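You operate a simulated robot arm through the tools that you are given. There is no shell and no other tool. Be economical: measure what you need, move in short steps, check, and stop when the job is done.

You are at the controls of a simulated robot arm. One attempt, no reset.

## Task
Put things in order on the steel counter. At the end: the scone from the steel counter stands where the orange half stood; the teal yarn stands on top of the pie; the clear storage jar (marked "STOCK") stands where the scone stood; the orange half stands on top of the beets can; whatever was shut is shut again. Leave all else as you found it, and nothing knocked over.
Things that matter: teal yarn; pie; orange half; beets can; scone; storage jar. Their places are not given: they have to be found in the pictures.

It is judged by the outcome, as a careful person would: the job done as asked, and still so three seconds after it is handed in. It fails if anything else is knocked over, pushed out of place, dropped, spilled or broken.

## Robot
A 7-joint arm with a two-finger parallel gripper, fixed in place. Base frame: the origin is at the foot of the arm, x ahead of it, y to its left, z up; the work surface is at about z = 910. Lengths are in mm, angles in rad, forces in N, time in s.
With the tool pointing down near the work surface it reaches from about 240 to 680 mm from the base axis. Its first joint turns from -1.152 to 1.152 rad. Payload 2.4 kg.
Tool frame: the origin (TCP) lies between the finger pads and is the grasp point; the fingertips stand 30 mm ahead of it; z points along the fingers, y is the line along which they close. The gripper opens to 94 mm. The fingers are 28 mm wide and 10 mm thick; the gripper's body (50 by 96 mm) begins 55 mm behind the TCP.
Orientation is told as [roll, pitch, yaw] about the base's x, y, z axes, in that order, counted from this pose: with the fingers straight down and closing along the base's y, the tool's x points along the base's -x, its y along +y and its z along -z.

## Interface
- The arm moves only by the tool play_rows. Its argument "commands" is a list of rows, each an object (a shift or turn left out is 0, a gripper value left out holds the last) with "offset": the shift along the tool's x, y, z in mm, a list of three; "angular": the turn, a rotation vector about the tool's x, y, z in rad, a list of three. In form: [{"offset": [dx, dy, dz], "angular": [rx, ry, rz]}, ...]. A call has 1 to 10 rows; each row shifts and turns the commanded pose from where the row before left it, along the tool's axes as they then stand. "fingers" is the opening, from 0 (shut) to 1 (fully open), set as the call begins (left out, the last holds). Rows are played at 5 a second. More than 50 mm and 0.15 rad between two rows, or a gripper value outside its range, and nothing of the call is played. A pose out of reach is approached as far as the arm can. The call stops where the force on the tool passes 40 N (or 10 N more than at its start, if that is more) or the arm is blocked; 0.2 s more then pass. The fingers move at their own pace (about 153 mm/s each) and stop on an object; they squeeze with about 39 N. The grip force told is the motor's: it shows also when the fingers shut on nothing. Time passes only in rows, and 0.2 s behind the last, so rows that do not move let the fingers close. The reply holds the time, the measured pose of the TCP, the force on the tool along the base axes, the opening and the grip force, in the units named above and with some noise.
- Cameras (640 x 400 px; columns grow to the right, rows downward): "scene" is fixed at [42.7, 482.2, 1436.6]; the picture's right is [-0.69, -0.72, 0.00], its down [-0.47, 0.45, -0.76] and it looks along [0.55, -0.53, -0.65] (base axes); focal length 241 px, centre (320, 200). "wrist" rides on the gripper at [-37, 0, -58] in the tool frame; the picture's right is [0.00, -1.00, 0.00], its down [0.97, 0.00, -0.24] and it looks along [0.24, 0.00, 0.97] (tool axes); focal length 218 px, centre (320, 200).
- camera(camera): a new picture of that camera. The clock stands still meanwhile.
- locate(camera, pixels): for up to 12 pixels [column, row] of the newest picture of that camera ("zoom" is the newest enlarged one), the place [x, y, z] in the base frame of the surface seen there, good to about 2 mm. The clock stands still meanwhile.
- enlarge(camera, box): a new picture of the part [left, top, right, bottom] of that camera's present view, enlarged. The clock stands still meanwhile.
- finish_job(): hands the job in; it is judged then, once.

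Keep the steps short. Do not move on a guess: measure, check each grasp and each placing, and mend mistakes. In all there are 80 turns and 46 pictures (those below and enlarged ones count). Leave the gripper open and the arm clear of the work at the hand-in unless told otherwise, and finish with a single line.

The tools are called by a JSON object that holds its "api" and its "payload". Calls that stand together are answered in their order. play_rows: Moves the arm, as the interface text tells. Its arguments: {"type":"object","properties":{"commands":{"type":"array"},"fingers":{"type":"number"}},"required":["commands"]} The other tools are called the same way: camera (camera) takes a picture; locate (camera, pixels) gives the place of the surface under pixels of a picture; enlarge (camera, box) takes an enlarged picture of a part of a camera's view; finish_job () hands the job in.

At the start:

```text
time: 0.0
eef_pos: [353.2, 61.2, 1264.2]
tool_rot: [0.0, 0.001, 0.0]
force: [0.6, 0.6, 1.0]
grip_width: 93.7
gripper_force: 0.1
```

scene: 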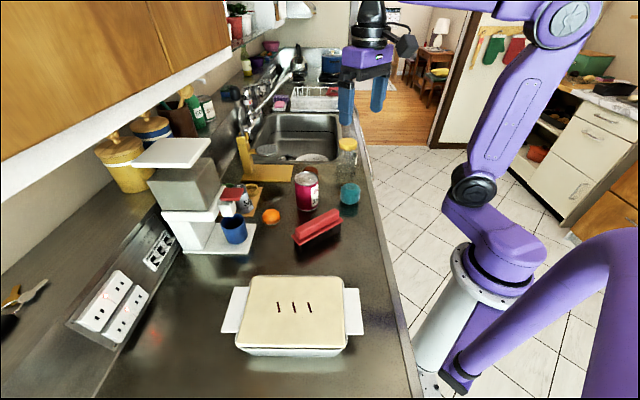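
wrist: 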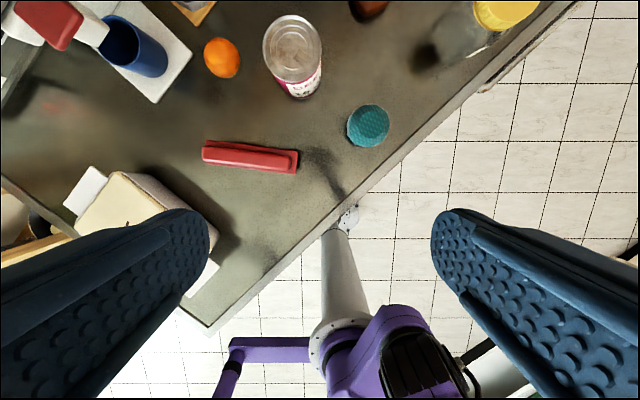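

I'll enlarge the scene picture over the middle of the counter to identify the items.

{"api": "enlarge", "payload": {"camera": "scene", "box": [140, 120, 400, 282]}}

{"api": "enlarge", "payload": {"camera": "scene", "box": [220, 30, 380, 130]}}

```text
2.46 times, centred on (270, 201) of scene
```

zoom: 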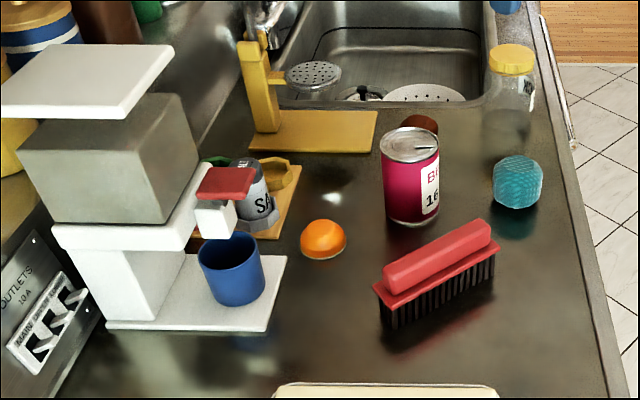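

```text
4.00 times, centred on (300, 80) of scene
```

zoom: 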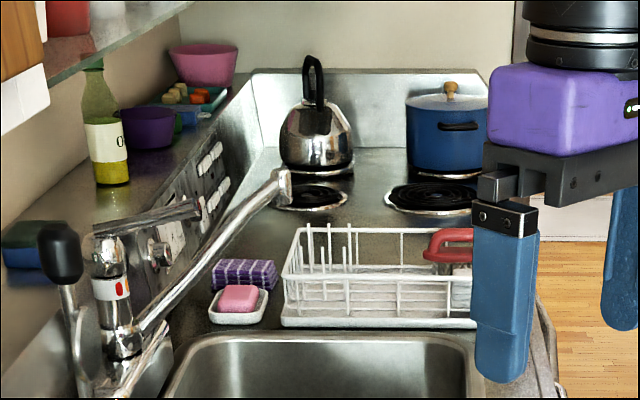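

The brown thing behind the can (zoom px 418,122) is probably the scone. The jar with the yellow lid is at scene (348,155), and the pie in its dish is at (295,310). I'll measure these points.

{"api": "locate", "payload": {"camera": "scene", "pixels": [[271, 213], [271, 219], [307, 174], [350, 190], [349, 185], [348, 142], [348, 165], [310, 169], [293, 305], [250, 285], [345, 285], [318, 225]]}}

{"api": "locate", "payload": {"camera": "wrist", "pixels": [[222, 55], [292, 45], [370, 6], [368, 120], [505, 10], [235, 155], [150, 45], [205, 8], [470, 50], [130, 200]]}}

```text
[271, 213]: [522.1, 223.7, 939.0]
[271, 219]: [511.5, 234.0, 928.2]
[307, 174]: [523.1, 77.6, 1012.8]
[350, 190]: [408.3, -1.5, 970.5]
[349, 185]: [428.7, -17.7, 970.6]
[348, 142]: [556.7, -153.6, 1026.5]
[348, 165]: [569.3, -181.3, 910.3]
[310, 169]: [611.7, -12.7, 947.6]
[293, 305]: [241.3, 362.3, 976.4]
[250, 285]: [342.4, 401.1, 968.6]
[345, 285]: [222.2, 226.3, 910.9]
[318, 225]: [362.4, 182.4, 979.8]
```

```text
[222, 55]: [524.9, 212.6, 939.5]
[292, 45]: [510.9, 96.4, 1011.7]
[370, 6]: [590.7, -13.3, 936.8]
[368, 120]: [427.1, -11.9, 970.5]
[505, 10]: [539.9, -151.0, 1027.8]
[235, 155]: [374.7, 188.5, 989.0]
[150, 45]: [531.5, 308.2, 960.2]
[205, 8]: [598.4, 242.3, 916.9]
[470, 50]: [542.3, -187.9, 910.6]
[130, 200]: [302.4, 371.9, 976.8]
```

Measurements so far:

| Item | x, y | Top z |
|---|---|---|
| Orange | about 523, 216 | |
| Can | about 512, 92 | about 1012 |
| Scone | about 600, -13 | |
| Yarn | about 420, -10 | 970 |
| Jar | about 548, -152 | 1027 |
| Pie | | 976 |

Next I'll move the arm forward high up to look at the objects from above.

{"api": "play_rows", "payload": {"commands": [{"offset": [-40, 0, 0]}, {"offset": [-40, 0, 0]}, {"offset": [-40, 0, 0]}, {"offset": [-40, 0, 0]}, {}], "fingers": 1}}

{"api": "camera", "payload": {"camera": "wrist"}}

```text
time: 1.2
eef_pos: [509.4, 59.8, 1262.2]
tool_rot: [0.002, 0.001, -0.001]
force: [-0.1, -0.6, 0.0]
grip_width: 94.2
gripper_force: 0.1
```

```text
41 pictures are left
```

wrist: 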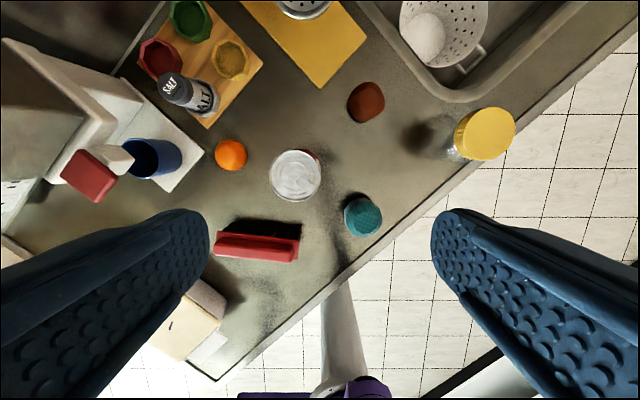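

Everything is visible now. I'll enlarge this view to measure the outlines.

{"api": "enlarge", "payload": {"camera": "wrist", "box": [200, 70, 400, 195]}}

{"api": "enlarge", "payload": {"camera": "wrist", "box": [320, 60, 544, 200]}}

{"api": "locate", "payload": {"camera": "wrist", "pixels": [[217, 155], [245, 155], [231, 141], [231, 168], [272, 175], [318, 175], [296, 153], [296, 195], [348, 102], [383, 102], [366, 84], [366, 121]]}}

{"api": "locate", "payload": {"camera": "wrist", "pixels": [[231, 155], [295, 175], [366, 103], [362, 217], [346, 217], [380, 217], [362, 200], [462, 135], [512, 135], [488, 110], [488, 158], [488, 135]]}}

```text
3.20 times, centred on (300, 132) of wrist
```

zoom: 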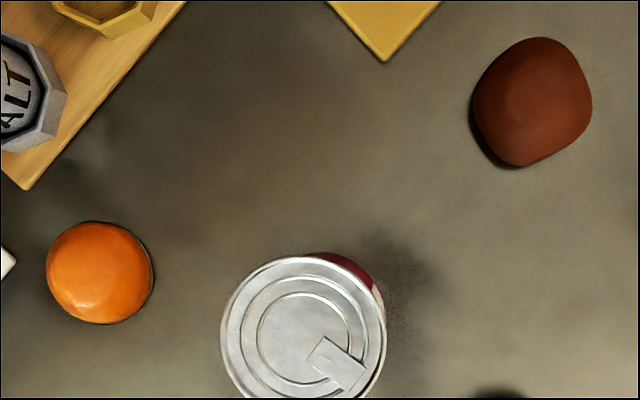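

```text
2.86 times, centred on (432, 130) of wrist
```

zoom: 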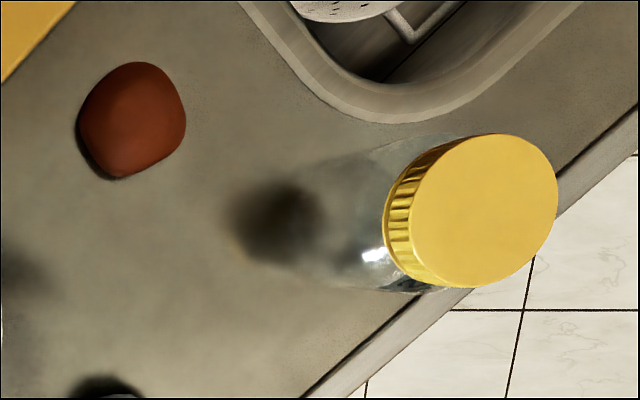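

```text
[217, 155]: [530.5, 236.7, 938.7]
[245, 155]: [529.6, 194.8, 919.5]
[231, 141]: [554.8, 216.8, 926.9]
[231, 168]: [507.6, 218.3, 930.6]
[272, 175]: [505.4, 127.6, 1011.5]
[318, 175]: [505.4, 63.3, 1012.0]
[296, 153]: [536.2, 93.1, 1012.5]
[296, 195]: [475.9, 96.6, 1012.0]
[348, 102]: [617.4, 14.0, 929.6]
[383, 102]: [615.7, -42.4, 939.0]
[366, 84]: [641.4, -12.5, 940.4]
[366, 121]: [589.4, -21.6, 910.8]
```

```text
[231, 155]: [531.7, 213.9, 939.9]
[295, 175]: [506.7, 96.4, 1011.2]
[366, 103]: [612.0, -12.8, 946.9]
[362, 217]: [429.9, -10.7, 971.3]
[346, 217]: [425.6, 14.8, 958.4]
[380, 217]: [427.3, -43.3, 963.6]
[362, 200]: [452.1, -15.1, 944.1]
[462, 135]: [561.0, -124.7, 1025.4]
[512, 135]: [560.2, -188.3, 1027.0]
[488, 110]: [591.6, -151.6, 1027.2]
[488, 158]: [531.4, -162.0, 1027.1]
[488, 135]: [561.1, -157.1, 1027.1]
```

I have centres for the objects. Before moving near the coffee machine I'll measure the obstacles around the orange: the salt, cup, red lever and machine top.

{"api": "locate", "payload": {"camera": "wrist", "pixels": [[172, 84], [210, 97], [230, 60], [88, 175], [118, 160], [150, 157], [178, 150], [190, 150], [165, 190], [60, 110], [255, 235], [290, 225]]}}

{"api": "locate", "payload": {"camera": "scene", "pixels": [[180, 150], [150, 150], [205, 160], [185, 190], [210, 175], [180, 70], [220, 60], [230, 200], [240, 280], [350, 330], [245, 345], [345, 280]]}}

```text
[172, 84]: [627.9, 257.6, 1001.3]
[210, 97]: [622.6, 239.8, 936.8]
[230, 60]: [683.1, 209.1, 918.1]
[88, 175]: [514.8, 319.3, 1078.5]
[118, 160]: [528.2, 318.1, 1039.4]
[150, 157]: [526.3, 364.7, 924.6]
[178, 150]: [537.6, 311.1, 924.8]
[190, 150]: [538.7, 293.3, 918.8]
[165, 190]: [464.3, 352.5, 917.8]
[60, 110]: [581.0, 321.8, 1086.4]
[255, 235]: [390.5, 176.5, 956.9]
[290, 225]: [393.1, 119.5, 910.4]
```

```text
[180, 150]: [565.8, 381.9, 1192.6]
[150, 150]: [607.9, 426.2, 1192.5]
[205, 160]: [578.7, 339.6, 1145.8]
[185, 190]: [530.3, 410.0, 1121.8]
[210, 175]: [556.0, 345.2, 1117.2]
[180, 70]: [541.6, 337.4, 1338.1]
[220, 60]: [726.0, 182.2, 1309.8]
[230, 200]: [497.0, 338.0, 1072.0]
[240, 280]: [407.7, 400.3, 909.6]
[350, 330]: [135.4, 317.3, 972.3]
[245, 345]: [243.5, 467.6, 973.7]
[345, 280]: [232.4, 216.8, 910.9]
```

The machine and lever begin at y of about 310 or more, so there is clearance. Next I'll move above the orange at z of about 1080 and look at it.

{"api": "play_rows", "payload": {"commands": [{"offset": [-5, 40, 25]}, {"offset": [-5, 40, 25]}, {"offset": [-5, 39, 25]}, {"offset": [-6, 39, 25]}, {"offset": [0, 0, 40]}, {"offset": [0, 0, 42]}, {}], "fingers": 0.85}}

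{"api": "camera", "payload": {"camera": "wrist"}}

```text
time: 2.8
eef_pos: [532.3, 218.8, 1080.7]
tool_rot: [0.0, -0.001, 0.002]
force: [0.9, 0.6, -0.4]
grip_width: 79.7
gripper_force: 0.0
```

```text
38 pictures are left
```

wrist: 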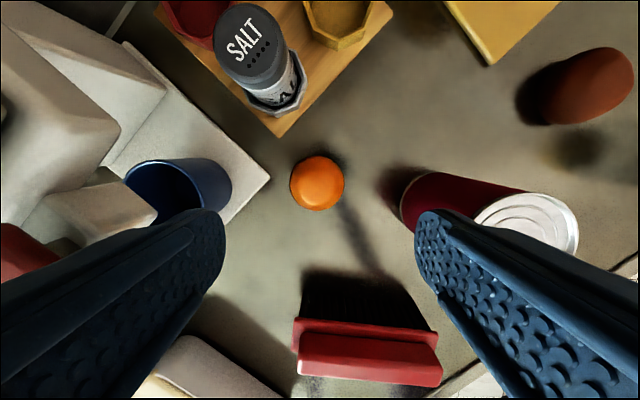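

The orange sits at (317,183) in this view. I'll measure its edges and the nearest edge of the mug.

{"api": "locate", "payload": {"camera": "wrist", "pixels": [[317, 183], [293, 183], [341, 183], [317, 160], [317, 207], [288, 183], [347, 183], [228, 175], [222, 195], [268, 178], [317, 214], [317, 153]]}}

```text
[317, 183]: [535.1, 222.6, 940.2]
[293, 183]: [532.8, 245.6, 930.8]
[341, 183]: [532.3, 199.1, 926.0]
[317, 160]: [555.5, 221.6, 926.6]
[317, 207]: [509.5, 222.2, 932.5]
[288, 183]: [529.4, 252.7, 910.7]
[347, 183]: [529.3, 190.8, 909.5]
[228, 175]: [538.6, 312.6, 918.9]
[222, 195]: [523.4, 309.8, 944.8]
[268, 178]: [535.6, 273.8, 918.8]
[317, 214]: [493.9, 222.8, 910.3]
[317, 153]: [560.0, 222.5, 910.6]
```

Orange centre is (532.5, 222), about 49 mm wide. The machine base edge is at y 274, so I'll narrow the opening to 66 mm and descend to z 943.

{"api": "play_rows", "payload": {"commands": [{"offset": [0, 3, 30]}, {"offset": [0, 0, 40]}, {"offset": [0, 0, 35]}, {"offset": [0, 0, 20]}, {"offset": [0, 0, 12]}, {}], "fingers": 0.7}}

```text
time: 4.2
eef_pos: [534.1, 220.7, 946.4]
tool_rot: [0.001, 0.002, -0.002]
force: [-0.9, 0.5, -0.2]
grip_width: 65.9
gripper_force: 0.0
```

z reads 946. I'll go 3 mm lower, then close.

{"api": "play_rows", "payload": {"commands": [{"offset": [1, 1, 3]}, {}]}}

{"api": "play_rows", "payload": {"commands": [{}, {}, {}], "fingers": 0.35}}

```text
time: 4.8
eef_pos: [532.2, 222.3, 942.2]
tool_rot: [0.001, -0.001, 0.0]
force: [0.5, 0.8, 0.7]
grip_width: 65.7
gripper_force: 0.1
```

```text
time: 5.6
eef_pos: [533.8, 222.4, 941.4]
tool_rot: [0.001, 0.001, 0.0]
force: [-0.3, 0.2, -0.3]
grip_width: 55.9
gripper_force: 38.8
```

The fingers stopped at 55.9 mm with force, so they hold it at its base. I'll lift 150 mm and check.

{"api": "play_rows", "payload": {"commands": [{"offset": [0, 0, -15]}, {"offset": [0, 0, -35]}, {"offset": [0, 0, -50]}, {"offset": [0, 0, -50]}, {}]}}

{"api": "camera", "payload": {"camera": "wrist"}}

```text
time: 6.8
eef_pos: [533.9, 222.5, 1090.4]
tool_rot: [0.0, -0.001, 0.0]
force: [-0.2, 0.0, -0.7]
grip_width: 56.0
gripper_force: 38.8
```

```text
37 pictures are left
```

wrist: 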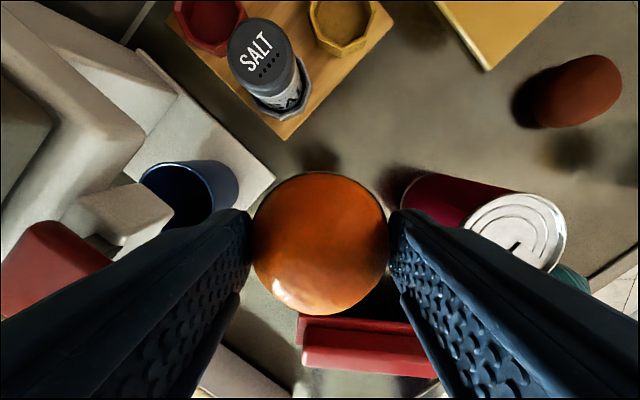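

The orange is held level. I'll carry it over the can centre (506, 96), keeping its underside 45 mm above the can top.

{"api": "play_rows", "payload": {"commands": [{"offset": [7, -32, 0]}, {"offset": [7, -32, 0]}, {"offset": [7, -32, 0]}, {"offset": [6.5, -30.5, 0]}, {}, {}]}}

{"api": "camera", "payload": {"camera": "scene"}}

```text
time: 8.2
eef_pos: [505.6, 96.2, 1089.3]
tool_rot: [-0.001, 0.0, 0.0]
force: [-0.3, 0.2, -0.4]
grip_width: 55.8
gripper_force: 39.2
```

```text
36 pictures are left
```

scene: 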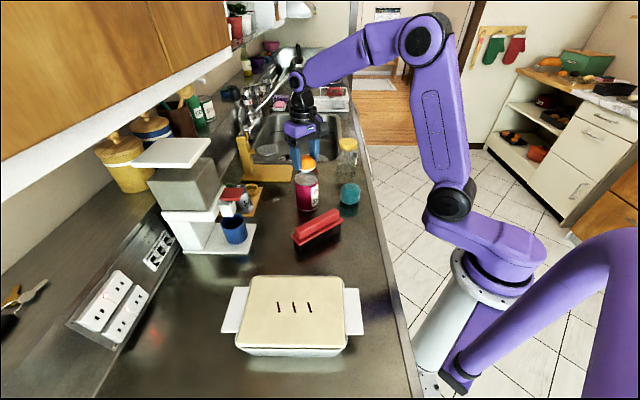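

It is over the can. I'll lower in small steps to z of about 1045.

{"api": "play_rows", "payload": {"commands": [{"offset": [0, 0, 20]}, {"offset": [0, 0, 12]}, {"offset": [0, 0, 7]}, {"offset": [0, 0, 3]}, {"offset": [0, 0, 2]}, {}]}}

{"api": "enlarge", "payload": {"camera": "scene", "box": [268, 135, 348, 215]}}

```text
time: 9.6
eef_pos: [504.2, 96.0, 1046.4]
tool_rot: [0.0, -0.001, 0.0]
force: [0.2, -0.2, -0.7]
grip_width: 55.8
gripper_force: 38.9
```

```text
5.00 times, centred on (308, 175) of scene
```

zoom: 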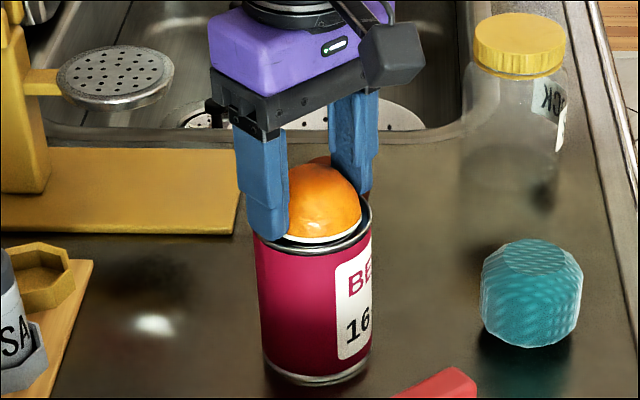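

It is just above the lid. I'll lower 1 mm at a time and watch the force.

{"api": "play_rows", "payload": {"commands": [{"offset": [-0.5, 0, 1]}, {"offset": [0, 0, 1]}, {}]}}

```text
time: 10.4
eef_pos: [505.7, 96.1, 1046.0]
tool_rot: [0.001, -0.002, 0.0]
force: [-5.8, -1.9, 21.8]
grip_width: 55.7
gripper_force: 39.1
```

It touched the can at 22 N. I'll ease up 1 mm, then open to about 66 mm.

{"api": "play_rows", "payload": {"commands": [{"offset": [0, 0, -1]}, {}]}}

{"api": "play_rows", "payload": {"commands": [{}, {}, {}], "fingers": 0.72}}

{"api": "play_rows", "payload": {"commands": [{"offset": [0, 0, -20]}, {"offset": [0, 0, -40]}, {"offset": [0, 0, -40]}, {}]}}

{"api": "enlarge", "payload": {"camera": "scene", "box": [268, 135, 348, 215]}}

```text
time: 11.0
eef_pos: [506.1, 96.8, 1045.5]
tool_rot: [-0.001, 0.001, 0.001]
force: [0.4, 0.3, 7.6]
grip_width: 55.4
gripper_force: 38.6
```

```text
time: 11.8
eef_pos: [505.7, 95.1, 1046.2]
tool_rot: [0.0, 0.002, 0.001]
force: [0.0, -0.1, -0.3]
grip_width: 67.6
gripper_force: 0.1
```

```text
time: 12.8
eef_pos: [506.2, 94.2, 1148.8]
tool_rot: [0.001, -0.001, 0.001]
force: [0.3, 0.1, 0.2]
grip_width: 67.5
gripper_force: 0.0
```

```text
5.00 times, centred on (308, 175) of scene
```

zoom: 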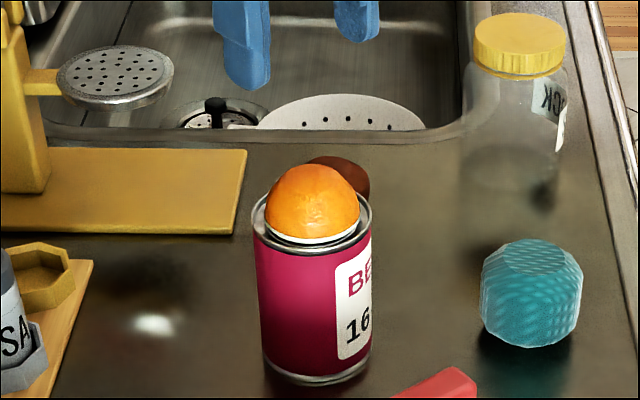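

The orange stands on the can. Next I'll move above the scone at about (612, -13), z 1110, and look.

{"api": "play_rows", "payload": {"commands": [{"offset": [-27, -27, 0]}, {"offset": [-27, -27, 0]}, {"offset": [-27, -27, 0]}, {"offset": [-26, -26, 0]}, {"offset": [0, 0, 40]}, {}], "fingers": 0.9}}

{"api": "camera", "payload": {"camera": "wrist"}}

```text
time: 14.2
eef_pos: [612.4, -11.6, 1105.1]
tool_rot: [0.0, 0.001, -0.001]
force: [-0.2, 0.7, 0.3]
grip_width: 84.7
gripper_force: 0.2
```

```text
33 pictures are left
```

wrist: 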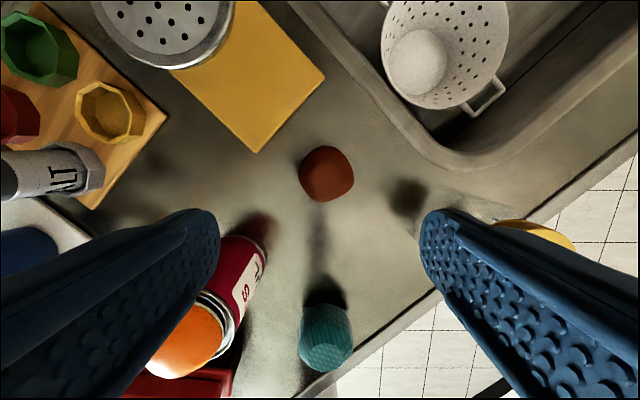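

{"api": "enlarge", "payload": {"camera": "wrist", "box": [270, 130, 382, 220]}}

{"api": "locate", "payload": {"camera": "wrist", "pixels": [[326, 174], [302, 174], [350, 174], [326, 149], [326, 198], [310, 155], [345, 155], [345, 193], [308, 193], [430, 190], [540, 235], [410, 200]]}}

```text
4.44 times, centred on (326, 175) of wrist
```

zoom: 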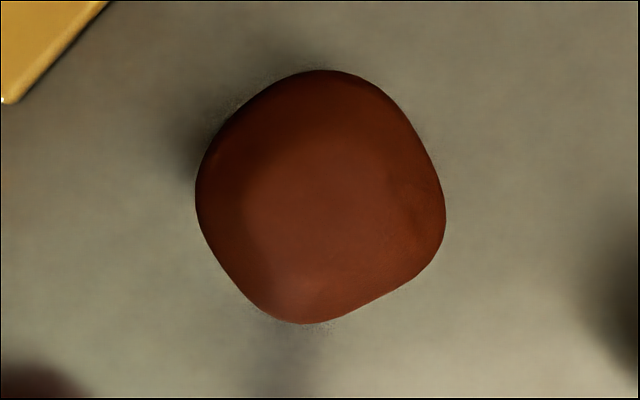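

```text
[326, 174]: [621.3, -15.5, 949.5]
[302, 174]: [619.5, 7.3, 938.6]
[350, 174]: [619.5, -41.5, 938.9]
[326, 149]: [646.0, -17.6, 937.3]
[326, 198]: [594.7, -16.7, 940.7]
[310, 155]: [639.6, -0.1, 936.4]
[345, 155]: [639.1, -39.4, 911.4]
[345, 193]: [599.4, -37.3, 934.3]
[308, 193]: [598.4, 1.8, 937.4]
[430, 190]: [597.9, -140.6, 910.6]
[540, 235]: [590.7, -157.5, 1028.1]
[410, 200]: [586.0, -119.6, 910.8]
```

The scone is centred at about (619.5, -17), with its top at 949 and flat sides turned about 35°. I'll shift over it and turn the tool by -0.6 about tool z so the fingers meet the flat sides. Then I'll descend partway and look again.

{"api": "play_rows", "payload": {"commands": [{"offset": [-7.5, -5.5, 0]}, {"angular": [0, 0, -0.149]}, {"angular": [0, 0, -0.149]}, {"angular": [0, 0, -0.149]}, {"angular": [0, 0, -0.149]}, {"offset": [0, 0, 40]}, {"offset": [0, 0, 40]}, {}], "fingers": 0.85}}

{"api": "camera", "payload": {"camera": "wrist"}}

```text
time: 16.0
eef_pos: [619.4, -17.6, 1026.2]
tool_rot: [0.0, 0.0, 0.596]
force: [0.2, 0.3, 1.2]
grip_width: 80.1
gripper_force: 0.1
```

```text
31 pictures are left
```

wrist: 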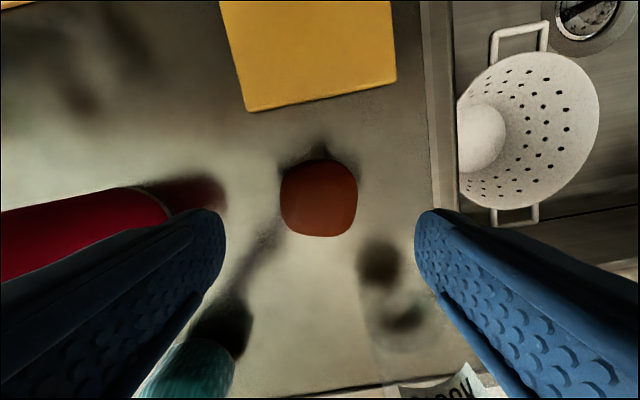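

The scone's sides are now parallel to the fingers and it is centred at px 319. I'll descend to z 944.

{"api": "play_rows", "payload": {"commands": [{"offset": [0, 0, 30]}, {"offset": [0, 0, 30]}, {"offset": [0, 0, 15]}, {"offset": [0, 0, 7]}, {}, {}]}}

{"api": "play_rows", "payload": {"commands": [{}, {}, {}, {}], "fingers": 0.4}}

```text
time: 17.4
eef_pos: [620.1, -17.4, 944.9]
tool_rot: [-0.001, 0.001, 0.597]
force: [0.6, -1.1, -0.1]
grip_width: 79.8
gripper_force: 0.0
```

```text
time: 18.4
eef_pos: [619.7, -17.3, 944.3]
tool_rot: [0.001, 0.0, 0.596]
force: [-0.1, -0.4, -1.4]
grip_width: 56.4
gripper_force: 39.0
```

It is gripped at 56.4 mm. I'll lift to about z 1125.

{"api": "play_rows", "payload": {"commands": [{"offset": [0, 0, -15]}, {"offset": [0, 0, -35]}, {"offset": [0, 0, -45]}, {"offset": [0, 0, -45]}, {"offset": [0, 0, -40]}, {}]}}

{"api": "camera", "payload": {"camera": "wrist"}}

```text
time: 19.8
eef_pos: [618.9, -18.5, 1123.7]
tool_rot: [0.0, 0.0, 0.598]
force: [0.3, 0.1, -0.9]
grip_width: 56.2
gripper_force: 38.9
```

```text
30 pictures are left
```

wrist: 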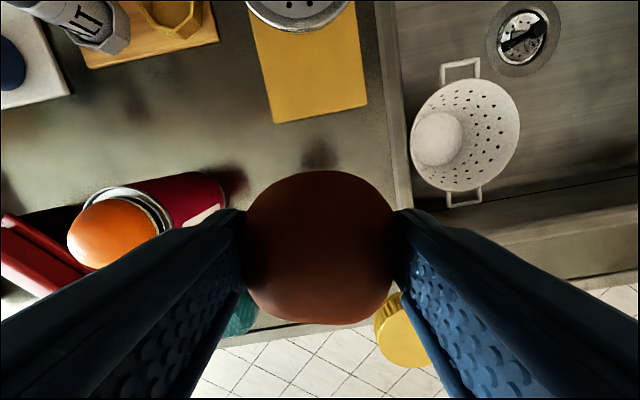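

The scone is held well. I'll carry it to above the orange's former place (532.5, 222).

{"api": "play_rows", "payload": {"commands": [{"offset": [-10.4, 41.2, 0]}, {"offset": [-10.4, 41.2, 0]}, {"offset": [-10.5, 41.2, 0]}, {"offset": [-10.5, 41.2, 0]}, {"offset": [-10.4, 41.1, 0]}, {"offset": [-10.4, 41.1, 0]}, {}, {}]}}

{"api": "camera", "payload": {"camera": "wrist"}}

```text
time: 21.6
eef_pos: [530.6, 220.3, 1124.7]
tool_rot: [0.0, 0.001, 0.595]
force: [0.0, 0.2, -0.1]
grip_width: 56.3
gripper_force: 39.2
```

```text
29 pictures are left
```

wrist: 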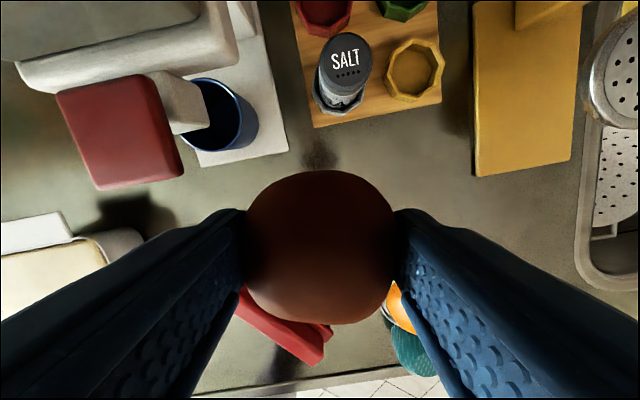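

I'll make a small correction of about 1.5 mm and lower towards z 946. The machine, cup and salt are all clear of the fingers.

{"api": "play_rows", "payload": {"commands": [{"offset": [-1.7, 0.4, 40]}, {"offset": [0, 0, 45]}, {"offset": [0, 0, 40]}, {"offset": [0, 0, 30]}, {"offset": [0, 0, 15]}, {"offset": [0, 0, 7]}, {}, {}]}}

```text
time: 23.4
eef_pos: [535.0, 223.9, 945.6]
tool_rot: [-0.001, 0.0, 0.598]
force: [0.5, -0.9, -0.8]
grip_width: 56.0
gripper_force: 39.1
```

Position is within about 2 mm. I'll lower 1.5 mm more to touch, then open.

{"api": "play_rows", "payload": {"commands": [{"offset": [1, 0, 1]}, {"offset": [0, 0, 0.5]}, {}]}}

{"api": "play_rows", "payload": {"commands": [{}, {}, {}], "fingers": 0.75}}

{"api": "play_rows", "payload": {"commands": [{"offset": [0, 0, -20]}, {"offset": [0, 0, -40]}, {"offset": [0, 0, -50]}, {"offset": [0, 0, -50]}, {}]}}

{"api": "camera", "payload": {"camera": "wrist"}}

```text
time: 24.2
eef_pos: [534.5, 223.9, 945.7]
tool_rot: [-0.001, 0.0, 0.596]
force: [0.2, 0.1, -1.1]
grip_width: 56.2
gripper_force: 39.5
```

```text
time: 25.0
eef_pos: [534.1, 223.3, 945.4]
tool_rot: [0.0, -0.001, 0.597]
force: [0.5, -0.2, 0.1]
grip_width: 70.7
gripper_force: 0.0
```

```text
time: 26.2
eef_pos: [534.3, 223.0, 1104.4]
tool_rot: [0.001, -0.001, 0.597]
force: [-0.7, 0.0, 0.3]
grip_width: 70.5
gripper_force: 0.1
```

```text
28 pictures are left
```

wrist: 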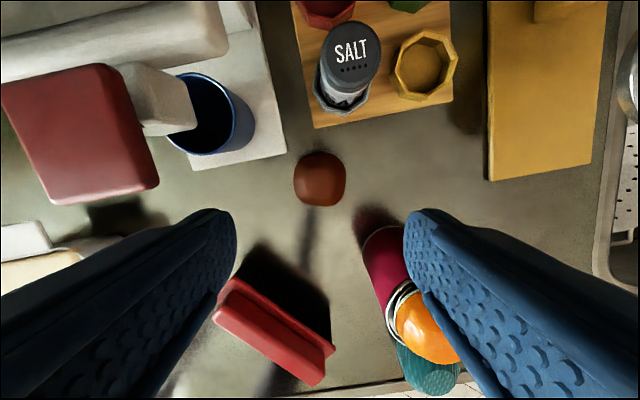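

The scone stands where the orange was. Next is the jar. I'll rise and turn back to yaw 0, then travel to above the jar at (559, -156).

{"api": "play_rows", "payload": {"commands": [{"offset": [0, 0, -40]}, {"offset": [0, 0, -40]}, {"angular": [0, 0, 0.149]}, {"angular": [0, 0, 0.149]}, {"angular": [0, 0, 0.149]}, {"angular": [0, 0, 0.149]}, {}], "fingers": 1}}

{"api": "play_rows", "payload": {"commands": [{"offset": [0, -42, 0]}, {"offset": [0, -42, 0]}, {"offset": [0, -42, 0]}, {"offset": [-4, -42, 0]}, {"offset": [-4, -42, 0]}, {"offset": [-4, -42, 0]}, {"offset": [-4, -42, 0]}, {"offset": [-4, -42, 0]}, {"offset": [-4, -42, 0]}, {}]}}

{"api": "camera", "payload": {"camera": "wrist"}}

```text
time: 27.8
eef_pos: [534.7, 223.5, 1185.0]
tool_rot: [0.0, 0.0, -0.001]
force: [0.1, 0.2, -0.3]
grip_width: 94.0
gripper_force: 0.0
```

```text
time: 30.0
eef_pos: [558.0, -154.8, 1188.4]
tool_rot: [0.0, -0.001, -0.001]
force: [0.5, -0.7, 0.7]
grip_width: 94.0
gripper_force: 0.1
```

```text
27 pictures are left
```

wrist: 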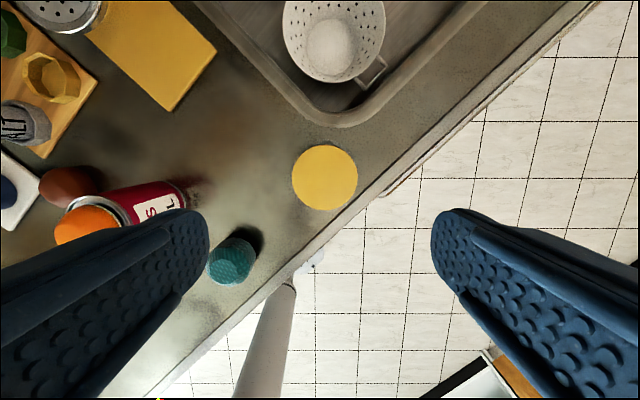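

The lid is centred at (325,178). I'll measure its edges.

{"api": "locate", "payload": {"camera": "wrist", "pixels": [[325, 178], [294, 178], [355, 178], [325, 147], [325, 208], [238, 262], [215, 262], [250, 262]]}}

{"api": "enlarge", "payload": {"camera": "scene", "box": [316, 125, 380, 205]}}

```text
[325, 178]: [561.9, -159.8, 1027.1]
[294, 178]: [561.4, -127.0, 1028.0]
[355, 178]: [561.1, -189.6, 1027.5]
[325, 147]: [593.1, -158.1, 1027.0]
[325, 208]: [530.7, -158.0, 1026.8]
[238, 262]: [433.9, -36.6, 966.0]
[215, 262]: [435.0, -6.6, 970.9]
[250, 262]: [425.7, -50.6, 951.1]
```

```text
5.00 times, centred on (348, 165) of scene
```

zoom: 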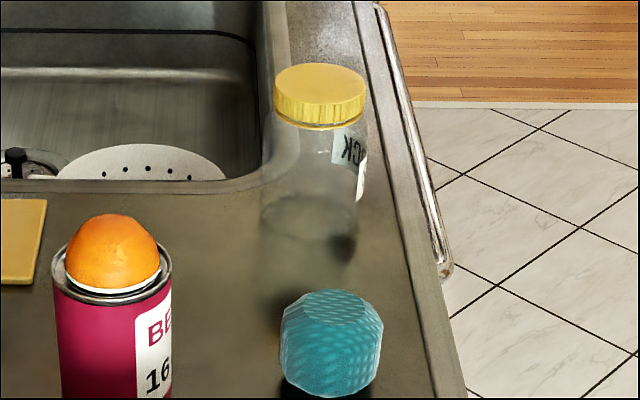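

Jar centre is (562, -158.5), with the lid 64 mm across and the body slightly wider. With the gripper fully open I'll descend to z 985, so the palm clears the lid by about 13 mm.

{"api": "play_rows", "payload": {"commands": [{"offset": [-4, -3.7, 30]}, {"offset": [0, 0, 45]}, {"offset": [0, 0, 45]}, {"offset": [0, 0, 35]}, {"offset": [0, 0, 25]}, {"offset": [0, 0, 20]}, {}, {}], "fingers": 1}}

{"api": "enlarge", "payload": {"camera": "scene", "box": [308, 105, 388, 205]}}

```text
time: 31.8
eef_pos: [562.3, -158.8, 985.2]
tool_rot: [0.002, 0.001, -0.001]
force: [-0.5, 0.7, 0.1]
grip_width: 94.2
gripper_force: 0.0
```

```text
4.00 times, centred on (348, 155) of scene
```

zoom: 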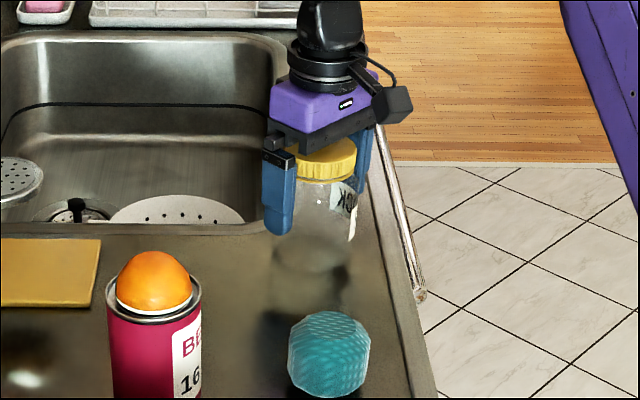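

The jar is between the fingers. I'll close on it.

{"api": "play_rows", "payload": {"commands": [{}, {}, {}, {}], "fingers": 0.5}}

{"api": "play_rows", "payload": {"commands": [{"offset": [0, 0, -10]}, {"offset": [0, 0, -20]}, {"offset": [0, 0, -30]}, {"offset": [0, 0, -40]}, {"offset": [0, 0, -40]}, {}]}}

{"api": "enlarge", "payload": {"camera": "scene", "box": [300, 65, 396, 185]}}

```text
time: 32.8
eef_pos: [561.5, -159.3, 985.9]
tool_rot: [0.002, 0.0, 0.001]
force: [0.8, -0.3, -0.7]
grip_width: 79.2
gripper_force: 38.5
```

```text
time: 34.2
eef_pos: [561.0, -159.8, 1125.6]
tool_rot: [-0.001, 0.0, 0.001]
force: [-0.2, 0.1, -2.2]
grip_width: 79.1
gripper_force: 38.6
```

```text
3.33 times, centred on (348, 125) of scene
```

zoom: 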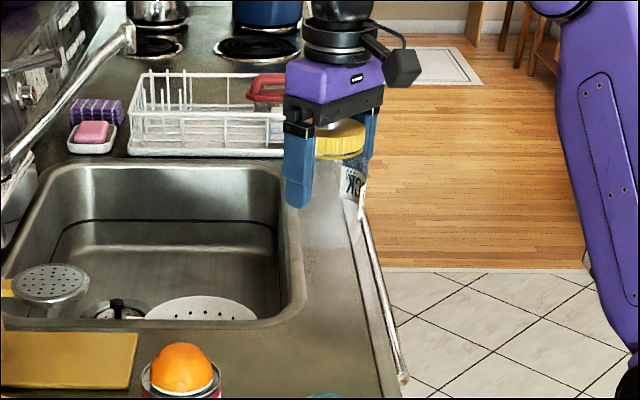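

The jar is held upright with its bottom at z of about 1050. I'll carry it to above the scone's former place (619.5, -17.5).

{"api": "play_rows", "payload": {"commands": [{"offset": [-14.5, 35.4, 0]}, {"offset": [-14.5, 35.4, 0]}, {"offset": [-14.5, 35.4, 0]}, {"offset": [-14.5, 35.4, 0]}, {}, {}]}}

{"api": "camera", "payload": {"camera": "wrist"}}

```text
time: 35.6
eef_pos: [620.0, -17.6, 1126.1]
tool_rot: [0.0, 0.0, 0.001]
force: [-0.4, 0.0, -2.9]
grip_width: 79.3
gripper_force: 39.2
```

```text
23 pictures are left
```

wrist: 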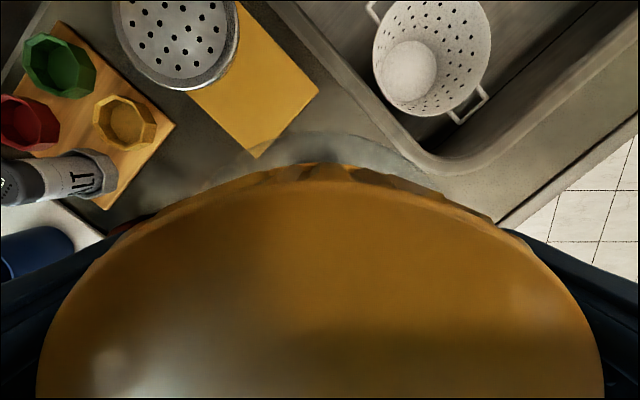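

The yellow board corner, at about (643, 59), is 80 mm from the target centre and the jar radius is 40, so it fits. I'll lower to z 987.

{"api": "play_rows", "payload": {"commands": [{"offset": [0, 0, 40]}, {"offset": [0, 0, 40]}, {"offset": [0, 0, 30]}, {"offset": [0, 0, 18]}, {"offset": [0, 0, 8]}, {"offset": [0, 0, 3]}, {}]}}

{"api": "play_rows", "payload": {"commands": [{"offset": [0, 0, 1]}, {}]}}

```text
time: 37.2
eef_pos: [619.9, -14.6, 987.3]
tool_rot: [0.001, 0.0, -0.001]
force: [-0.7, -0.9, 0.7]
grip_width: 79.2
gripper_force: 38.9
```

```text
time: 37.8
eef_pos: [620.6, -15.7, 986.5]
tool_rot: [0.001, -0.001, 0.0]
force: [-2.3, -0.6, 12.4]
grip_width: 79.4
gripper_force: 39.1
```

It has touched the counter at 12 N. I'll open fully and rise straight up.

{"api": "play_rows", "payload": {"commands": [{}, {}, {}], "fingers": 1}}

{"api": "play_rows", "payload": {"commands": [{"offset": [0, 0, -15]}, {"offset": [0, 0, -30]}, {"offset": [0, 0, -45]}, {"offset": [0, 0, -45]}, {"offset": [0, 0, -45]}, {}]}}

{"api": "camera", "payload": {"camera": "scene"}}

```text
time: 38.6
eef_pos: [620.5, -14.5, 986.3]
tool_rot: [0.0, -0.002, 0.0]
force: [0.5, 0.8, -0.7]
grip_width: 93.9
gripper_force: 0.1
```

```text
time: 40.0
eef_pos: [620.3, -14.2, 1164.2]
tool_rot: [-0.001, 0.0, -0.002]
force: [-0.2, 0.4, 0.3]
grip_width: 94.2
gripper_force: 0.1
```

```text
22 pictures are left
```

scene: 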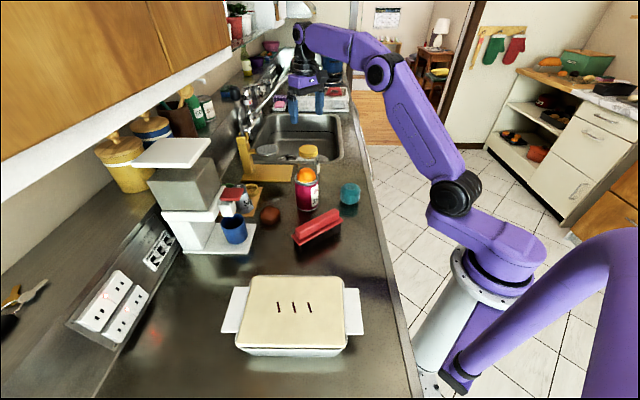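

The jar stands in the scone's place. Next I'll move back over the yarn at about (424, -15) and look.

{"api": "play_rows", "payload": {"commands": [{"offset": [40, 0, 0]}, {"offset": [40, 0, 0]}, {"offset": [40, 0, 0]}, {"offset": [40, 0, 0]}, {"offset": [36, -1, 0]}, {"offset": [0, 0, 40]}, {}]}}

{"api": "camera", "payload": {"camera": "wrist"}}

```text
time: 41.6
eef_pos: [423.2, -18.2, 1124.9]
tool_rot: [0.0, 0.0, 0.001]
force: [0.9, 0.4, 0.0]
grip_width: 93.6
gripper_force: 0.1
```

```text
21 pictures are left
```

wrist: 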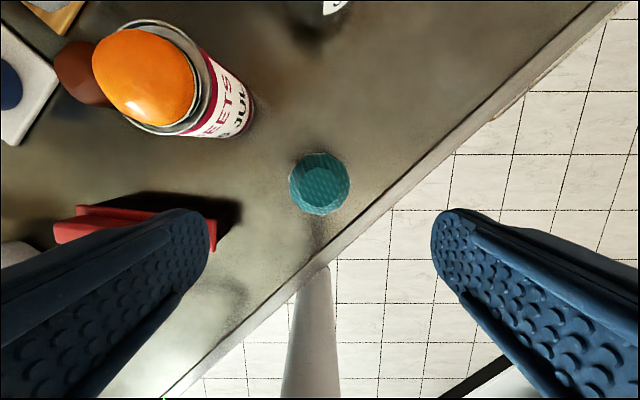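

{"api": "enlarge", "payload": {"camera": "wrist", "box": [270, 140, 366, 230]}}

{"api": "locate", "payload": {"camera": "wrist", "pixels": [[319, 183], [292, 183], [347, 183], [319, 156], [319, 212], [308, 172], [330, 172], [330, 195], [305, 195], [213, 230]]}}

```text
4.44 times, centred on (318, 185) of wrist
```

zoom: 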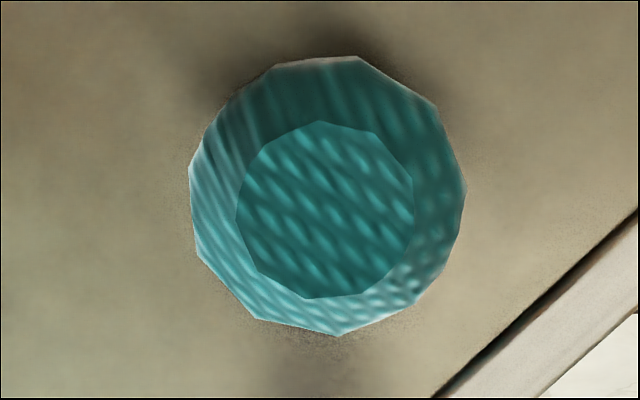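

```text
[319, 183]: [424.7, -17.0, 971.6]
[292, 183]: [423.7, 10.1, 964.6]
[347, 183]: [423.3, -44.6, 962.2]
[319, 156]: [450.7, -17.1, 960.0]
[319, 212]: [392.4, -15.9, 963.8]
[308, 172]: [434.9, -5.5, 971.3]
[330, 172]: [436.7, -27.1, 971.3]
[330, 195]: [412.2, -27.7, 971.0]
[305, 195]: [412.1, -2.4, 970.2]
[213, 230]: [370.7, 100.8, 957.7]
```

Yarn centre is (422, -17), about 64 mm wide, with its top at 971. I'll turn the tool so the fingers close along the counter edge (yaw about 0.6), move over it, and descend to z 943.

{"api": "play_rows", "payload": {"commands": [{"offset": [1, 0.5, 0]}, {"angular": [0, 0, -0.149]}, {"angular": [0, 0, -0.149]}, {"angular": [0, 0, -0.149]}, {"angular": [0, 0, -0.149]}, {"offset": [0, 0, 45]}, {"offset": [0, 0, 35]}, {}], "fingers": 0.95}}

{"api": "camera", "payload": {"camera": "wrist"}}

```text
time: 43.4
eef_pos: [423.8, -17.7, 1048.1]
tool_rot: [0.001, 0.0, 0.596]
force: [0.4, 0.1, 0.2]
grip_width: 89.3
gripper_force: 0.0
```

```text
19 pictures are left
```

wrist: 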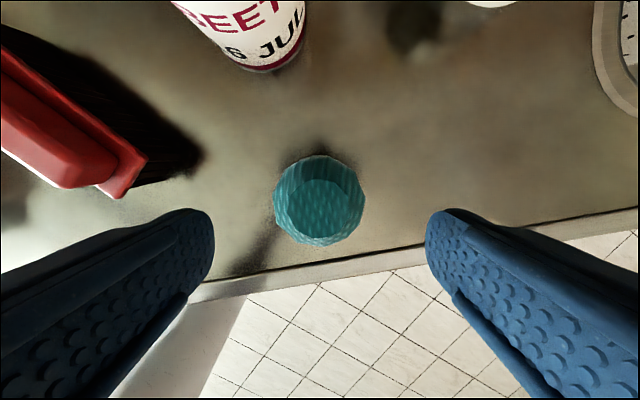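

The yarn is centred at column 319, clear of the brush and the can. I'll descend to z 943 and close.

{"api": "play_rows", "payload": {"commands": [{"offset": [0, 0, 35]}, {"offset": [0, 0, 35]}, {"offset": [0, 0, 22]}, {"offset": [0, 0, 12]}, {}, {}]}}

{"api": "play_rows", "payload": {"commands": [{}, {}, {}, {}], "fingers": 0.4}}

{"api": "play_rows", "payload": {"commands": [{"offset": [0, 0, -10]}, {"offset": [0, 0, -30]}, {"offset": [0, 0, -45]}, {"offset": [0, 0, -50]}, {"offset": [0, 0, -50]}, {}]}}

{"api": "camera", "payload": {"camera": "scene"}}

```text
time: 44.8
eef_pos: [423.9, -16.9, 941.8]
tool_rot: [0.001, 0.0, 0.598]
force: [-0.5, -0.8, 0.7]
grip_width: 89.4
gripper_force: 0.1
```

```text
time: 45.8
eef_pos: [422.6, -19.7, 942.1]
tool_rot: [0.0, -0.001, 0.597]
force: [0.1, 0.5, 0.2]
grip_width: 64.1
gripper_force: 39.4
```

```text
time: 47.2
eef_pos: [423.3, -16.2, 1127.8]
tool_rot: [-0.001, 0.0, 0.597]
force: [-0.2, 0.0, -0.1]
grip_width: 63.8
gripper_force: 38.7
```

```text
18 pictures are left
```

scene: 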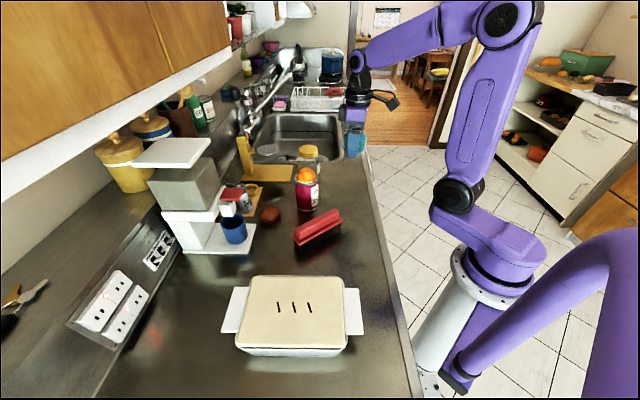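

The yarn is held. I'll measure the pie top from this scene picture: its four corners and the middle.

{"api": "locate", "payload": {"camera": "scene", "pixels": [[253, 281], [338, 281], [342, 328], [242, 330], [293, 295], [270, 300], [315, 300], [293, 320], [232, 310], [354, 310], [293, 279], [293, 334]]}}

```text
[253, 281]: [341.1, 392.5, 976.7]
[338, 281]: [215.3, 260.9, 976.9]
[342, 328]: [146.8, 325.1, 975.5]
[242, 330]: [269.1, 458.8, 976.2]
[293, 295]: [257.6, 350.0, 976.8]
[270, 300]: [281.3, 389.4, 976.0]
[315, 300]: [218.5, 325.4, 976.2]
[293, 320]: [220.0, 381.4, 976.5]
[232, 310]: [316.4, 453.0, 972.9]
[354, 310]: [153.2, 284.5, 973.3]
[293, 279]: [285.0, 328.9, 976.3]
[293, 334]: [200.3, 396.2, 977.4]
```

The pie top is flat at z 976 and centred at about (243, 360). I'll carry the yarn there at z of about 1128.

{"api": "play_rows", "payload": {"commands": [{"offset": [-7, 45.9, 0]}, {"offset": [-7, 45.9, 0]}, {"offset": [-7, 45.9, 0]}, {"offset": [-7, 45.9, 0]}, {"offset": [-7, 45.9, 0]}, {"offset": [-7, 45.9, 0]}, {"offset": [-7, 45.9, 0]}, {"offset": [-7, 45.9, 0]}, {"offset": [-7, 45.8, 0]}, {}]}}

{"api": "camera", "payload": {"camera": "scene"}}

```text
time: 49.4
eef_pos: [241.3, 360.5, 1127.9]
tool_rot: [0.0, -0.001, 0.596]
force: [0.4, -0.5, -0.2]
grip_width: 64.0
gripper_force: 38.9
```

```text
17 pictures are left
```

scene: 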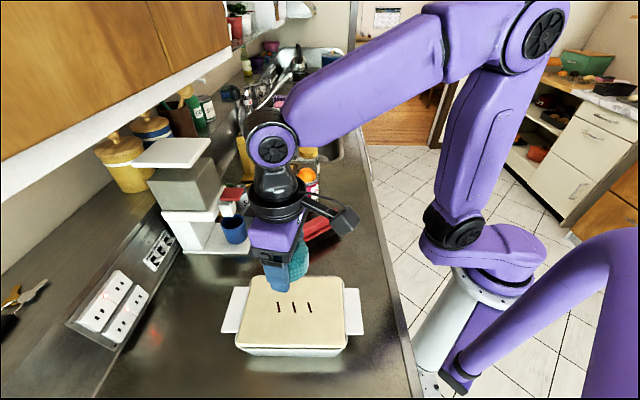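

The yarn is above the pie. I'll lower to z of about 1011, then ease to contact.

{"api": "play_rows", "payload": {"commands": [{"offset": [0, 0, 40]}, {"offset": [0, 0, 35]}, {"offset": [0, 0, 25]}, {"offset": [0, 0, 12]}, {"offset": [0, 0, 4]}, {}]}}

{"api": "play_rows", "payload": {"commands": [{"offset": [0, 0, 1.5]}, {}]}}

{"api": "enlarge", "payload": {"camera": "scene", "box": [220, 240, 380, 360]}}

```text
time: 50.8
eef_pos: [241.2, 359.6, 1008.4]
tool_rot: [-0.001, 0.0, 0.597]
force: [0.3, -0.3, -1.0]
grip_width: 64.0
gripper_force: 39.4
```

```text
time: 51.4
eef_pos: [241.5, 359.9, 1008.2]
tool_rot: [0.001, 0.0, 0.596]
force: [0.6, 0.6, 0.1]
grip_width: 63.7
gripper_force: 39.1
```

```text
3.33 times, centred on (300, 300) of scene
```

zoom: 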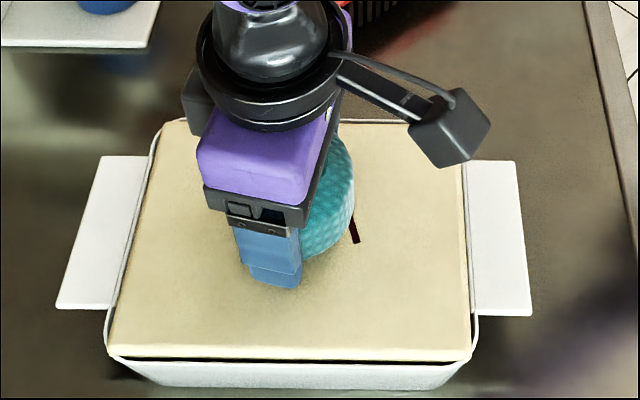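

No contact force yet. I'll lower 1 mm at a time.

{"api": "play_rows", "payload": {"commands": [{"offset": [0, 0, 1]}, {}]}}

```text
time: 52.0
eef_pos: [243.0, 361.0, 1008.3]
tool_rot: [0.001, -0.001, 0.598]
force: [-1.8, 0.0, 4.4]
grip_width: 63.9
gripper_force: 38.9
```

It is touching at 4 N. I'll release, rise straight up and check.

{"api": "play_rows", "payload": {"commands": [{}, {}, {}, {}], "fingers": 0.95}}

{"api": "play_rows", "payload": {"commands": [{"offset": [0, 0, -15]}, {"offset": [0, 0, -30]}, {"offset": [0, 0, -45]}, {"offset": [0, 0, -45]}, {}]}}

{"api": "play_rows", "payload": {"commands": [{"offset": [5, -45, 0]}, {"offset": [5, -45, 0]}, {"offset": [5, -45, 0]}, {"offset": [5, -45, 0]}, {"offset": [5, -45, 0]}, {"offset": [0, -40, -20]}, {"offset": [0, 0, -40]}, {}], "fingers": 1}}

{"api": "camera", "payload": {"camera": "scene"}}

```text
time: 53.0
eef_pos: [242.7, 360.4, 1009.1]
tool_rot: [0.0, 0.0, 0.597]
force: [-0.9, -0.4, -0.9]
grip_width: 89.3
gripper_force: 0.0
```

```text
time: 54.2
eef_pos: [242.4, 359.6, 1144.1]
tool_rot: [0.001, -0.002, 0.598]
force: [-0.1, 0.2, -0.4]
grip_width: 89.5
gripper_force: 0.0
```

```text
time: 56.0
eef_pos: [372.0, 125.1, 1204.5]
tool_rot: [-0.002, -0.001, 0.597]
force: [0.2, 0.4, -0.4]
grip_width: 93.9
gripper_force: 0.1
```

```text
15 pictures are left
```

scene: 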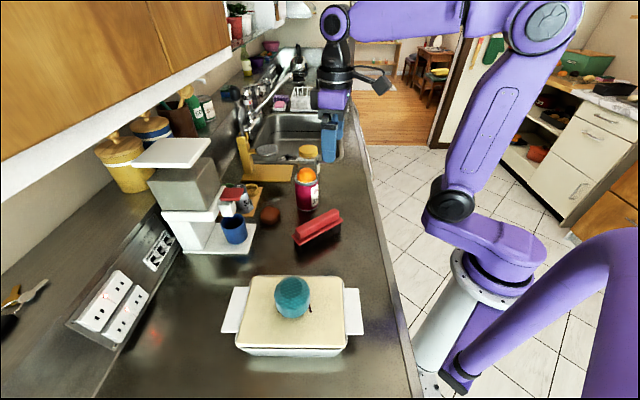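

Yarn, scone, orange and jar all look placed. I'll take one last close look to confirm they are upright.

{"api": "enlarge", "payload": {"camera": "scene", "box": [220, 125, 380, 245]}}

{"api": "locate", "payload": {"camera": "scene", "pixels": [[308, 149], [270, 213], [306, 174], [292, 288]]}}

```text
3.33 times, centred on (300, 185) of scene
```

zoom: 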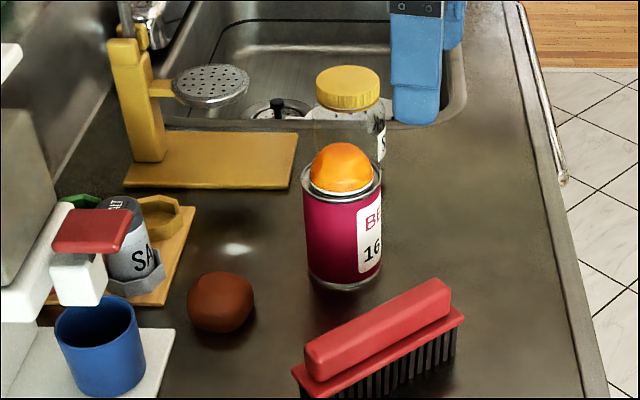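

```text
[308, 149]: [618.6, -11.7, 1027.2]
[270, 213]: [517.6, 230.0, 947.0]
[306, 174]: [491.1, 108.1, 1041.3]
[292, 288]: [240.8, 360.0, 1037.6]
```

Everything is in place and upright, the gripper is open and the arm is clear, so I'm handing in.

{"api": "finish_job", "payload": {}}

```text
The job is handed in.
```

The job is handed in: the scone is where the orange half was, the jar is where the scone was, the orange half is on the beets can and the yarn is on the pie; I opened nothing, and nothing was knocked over.
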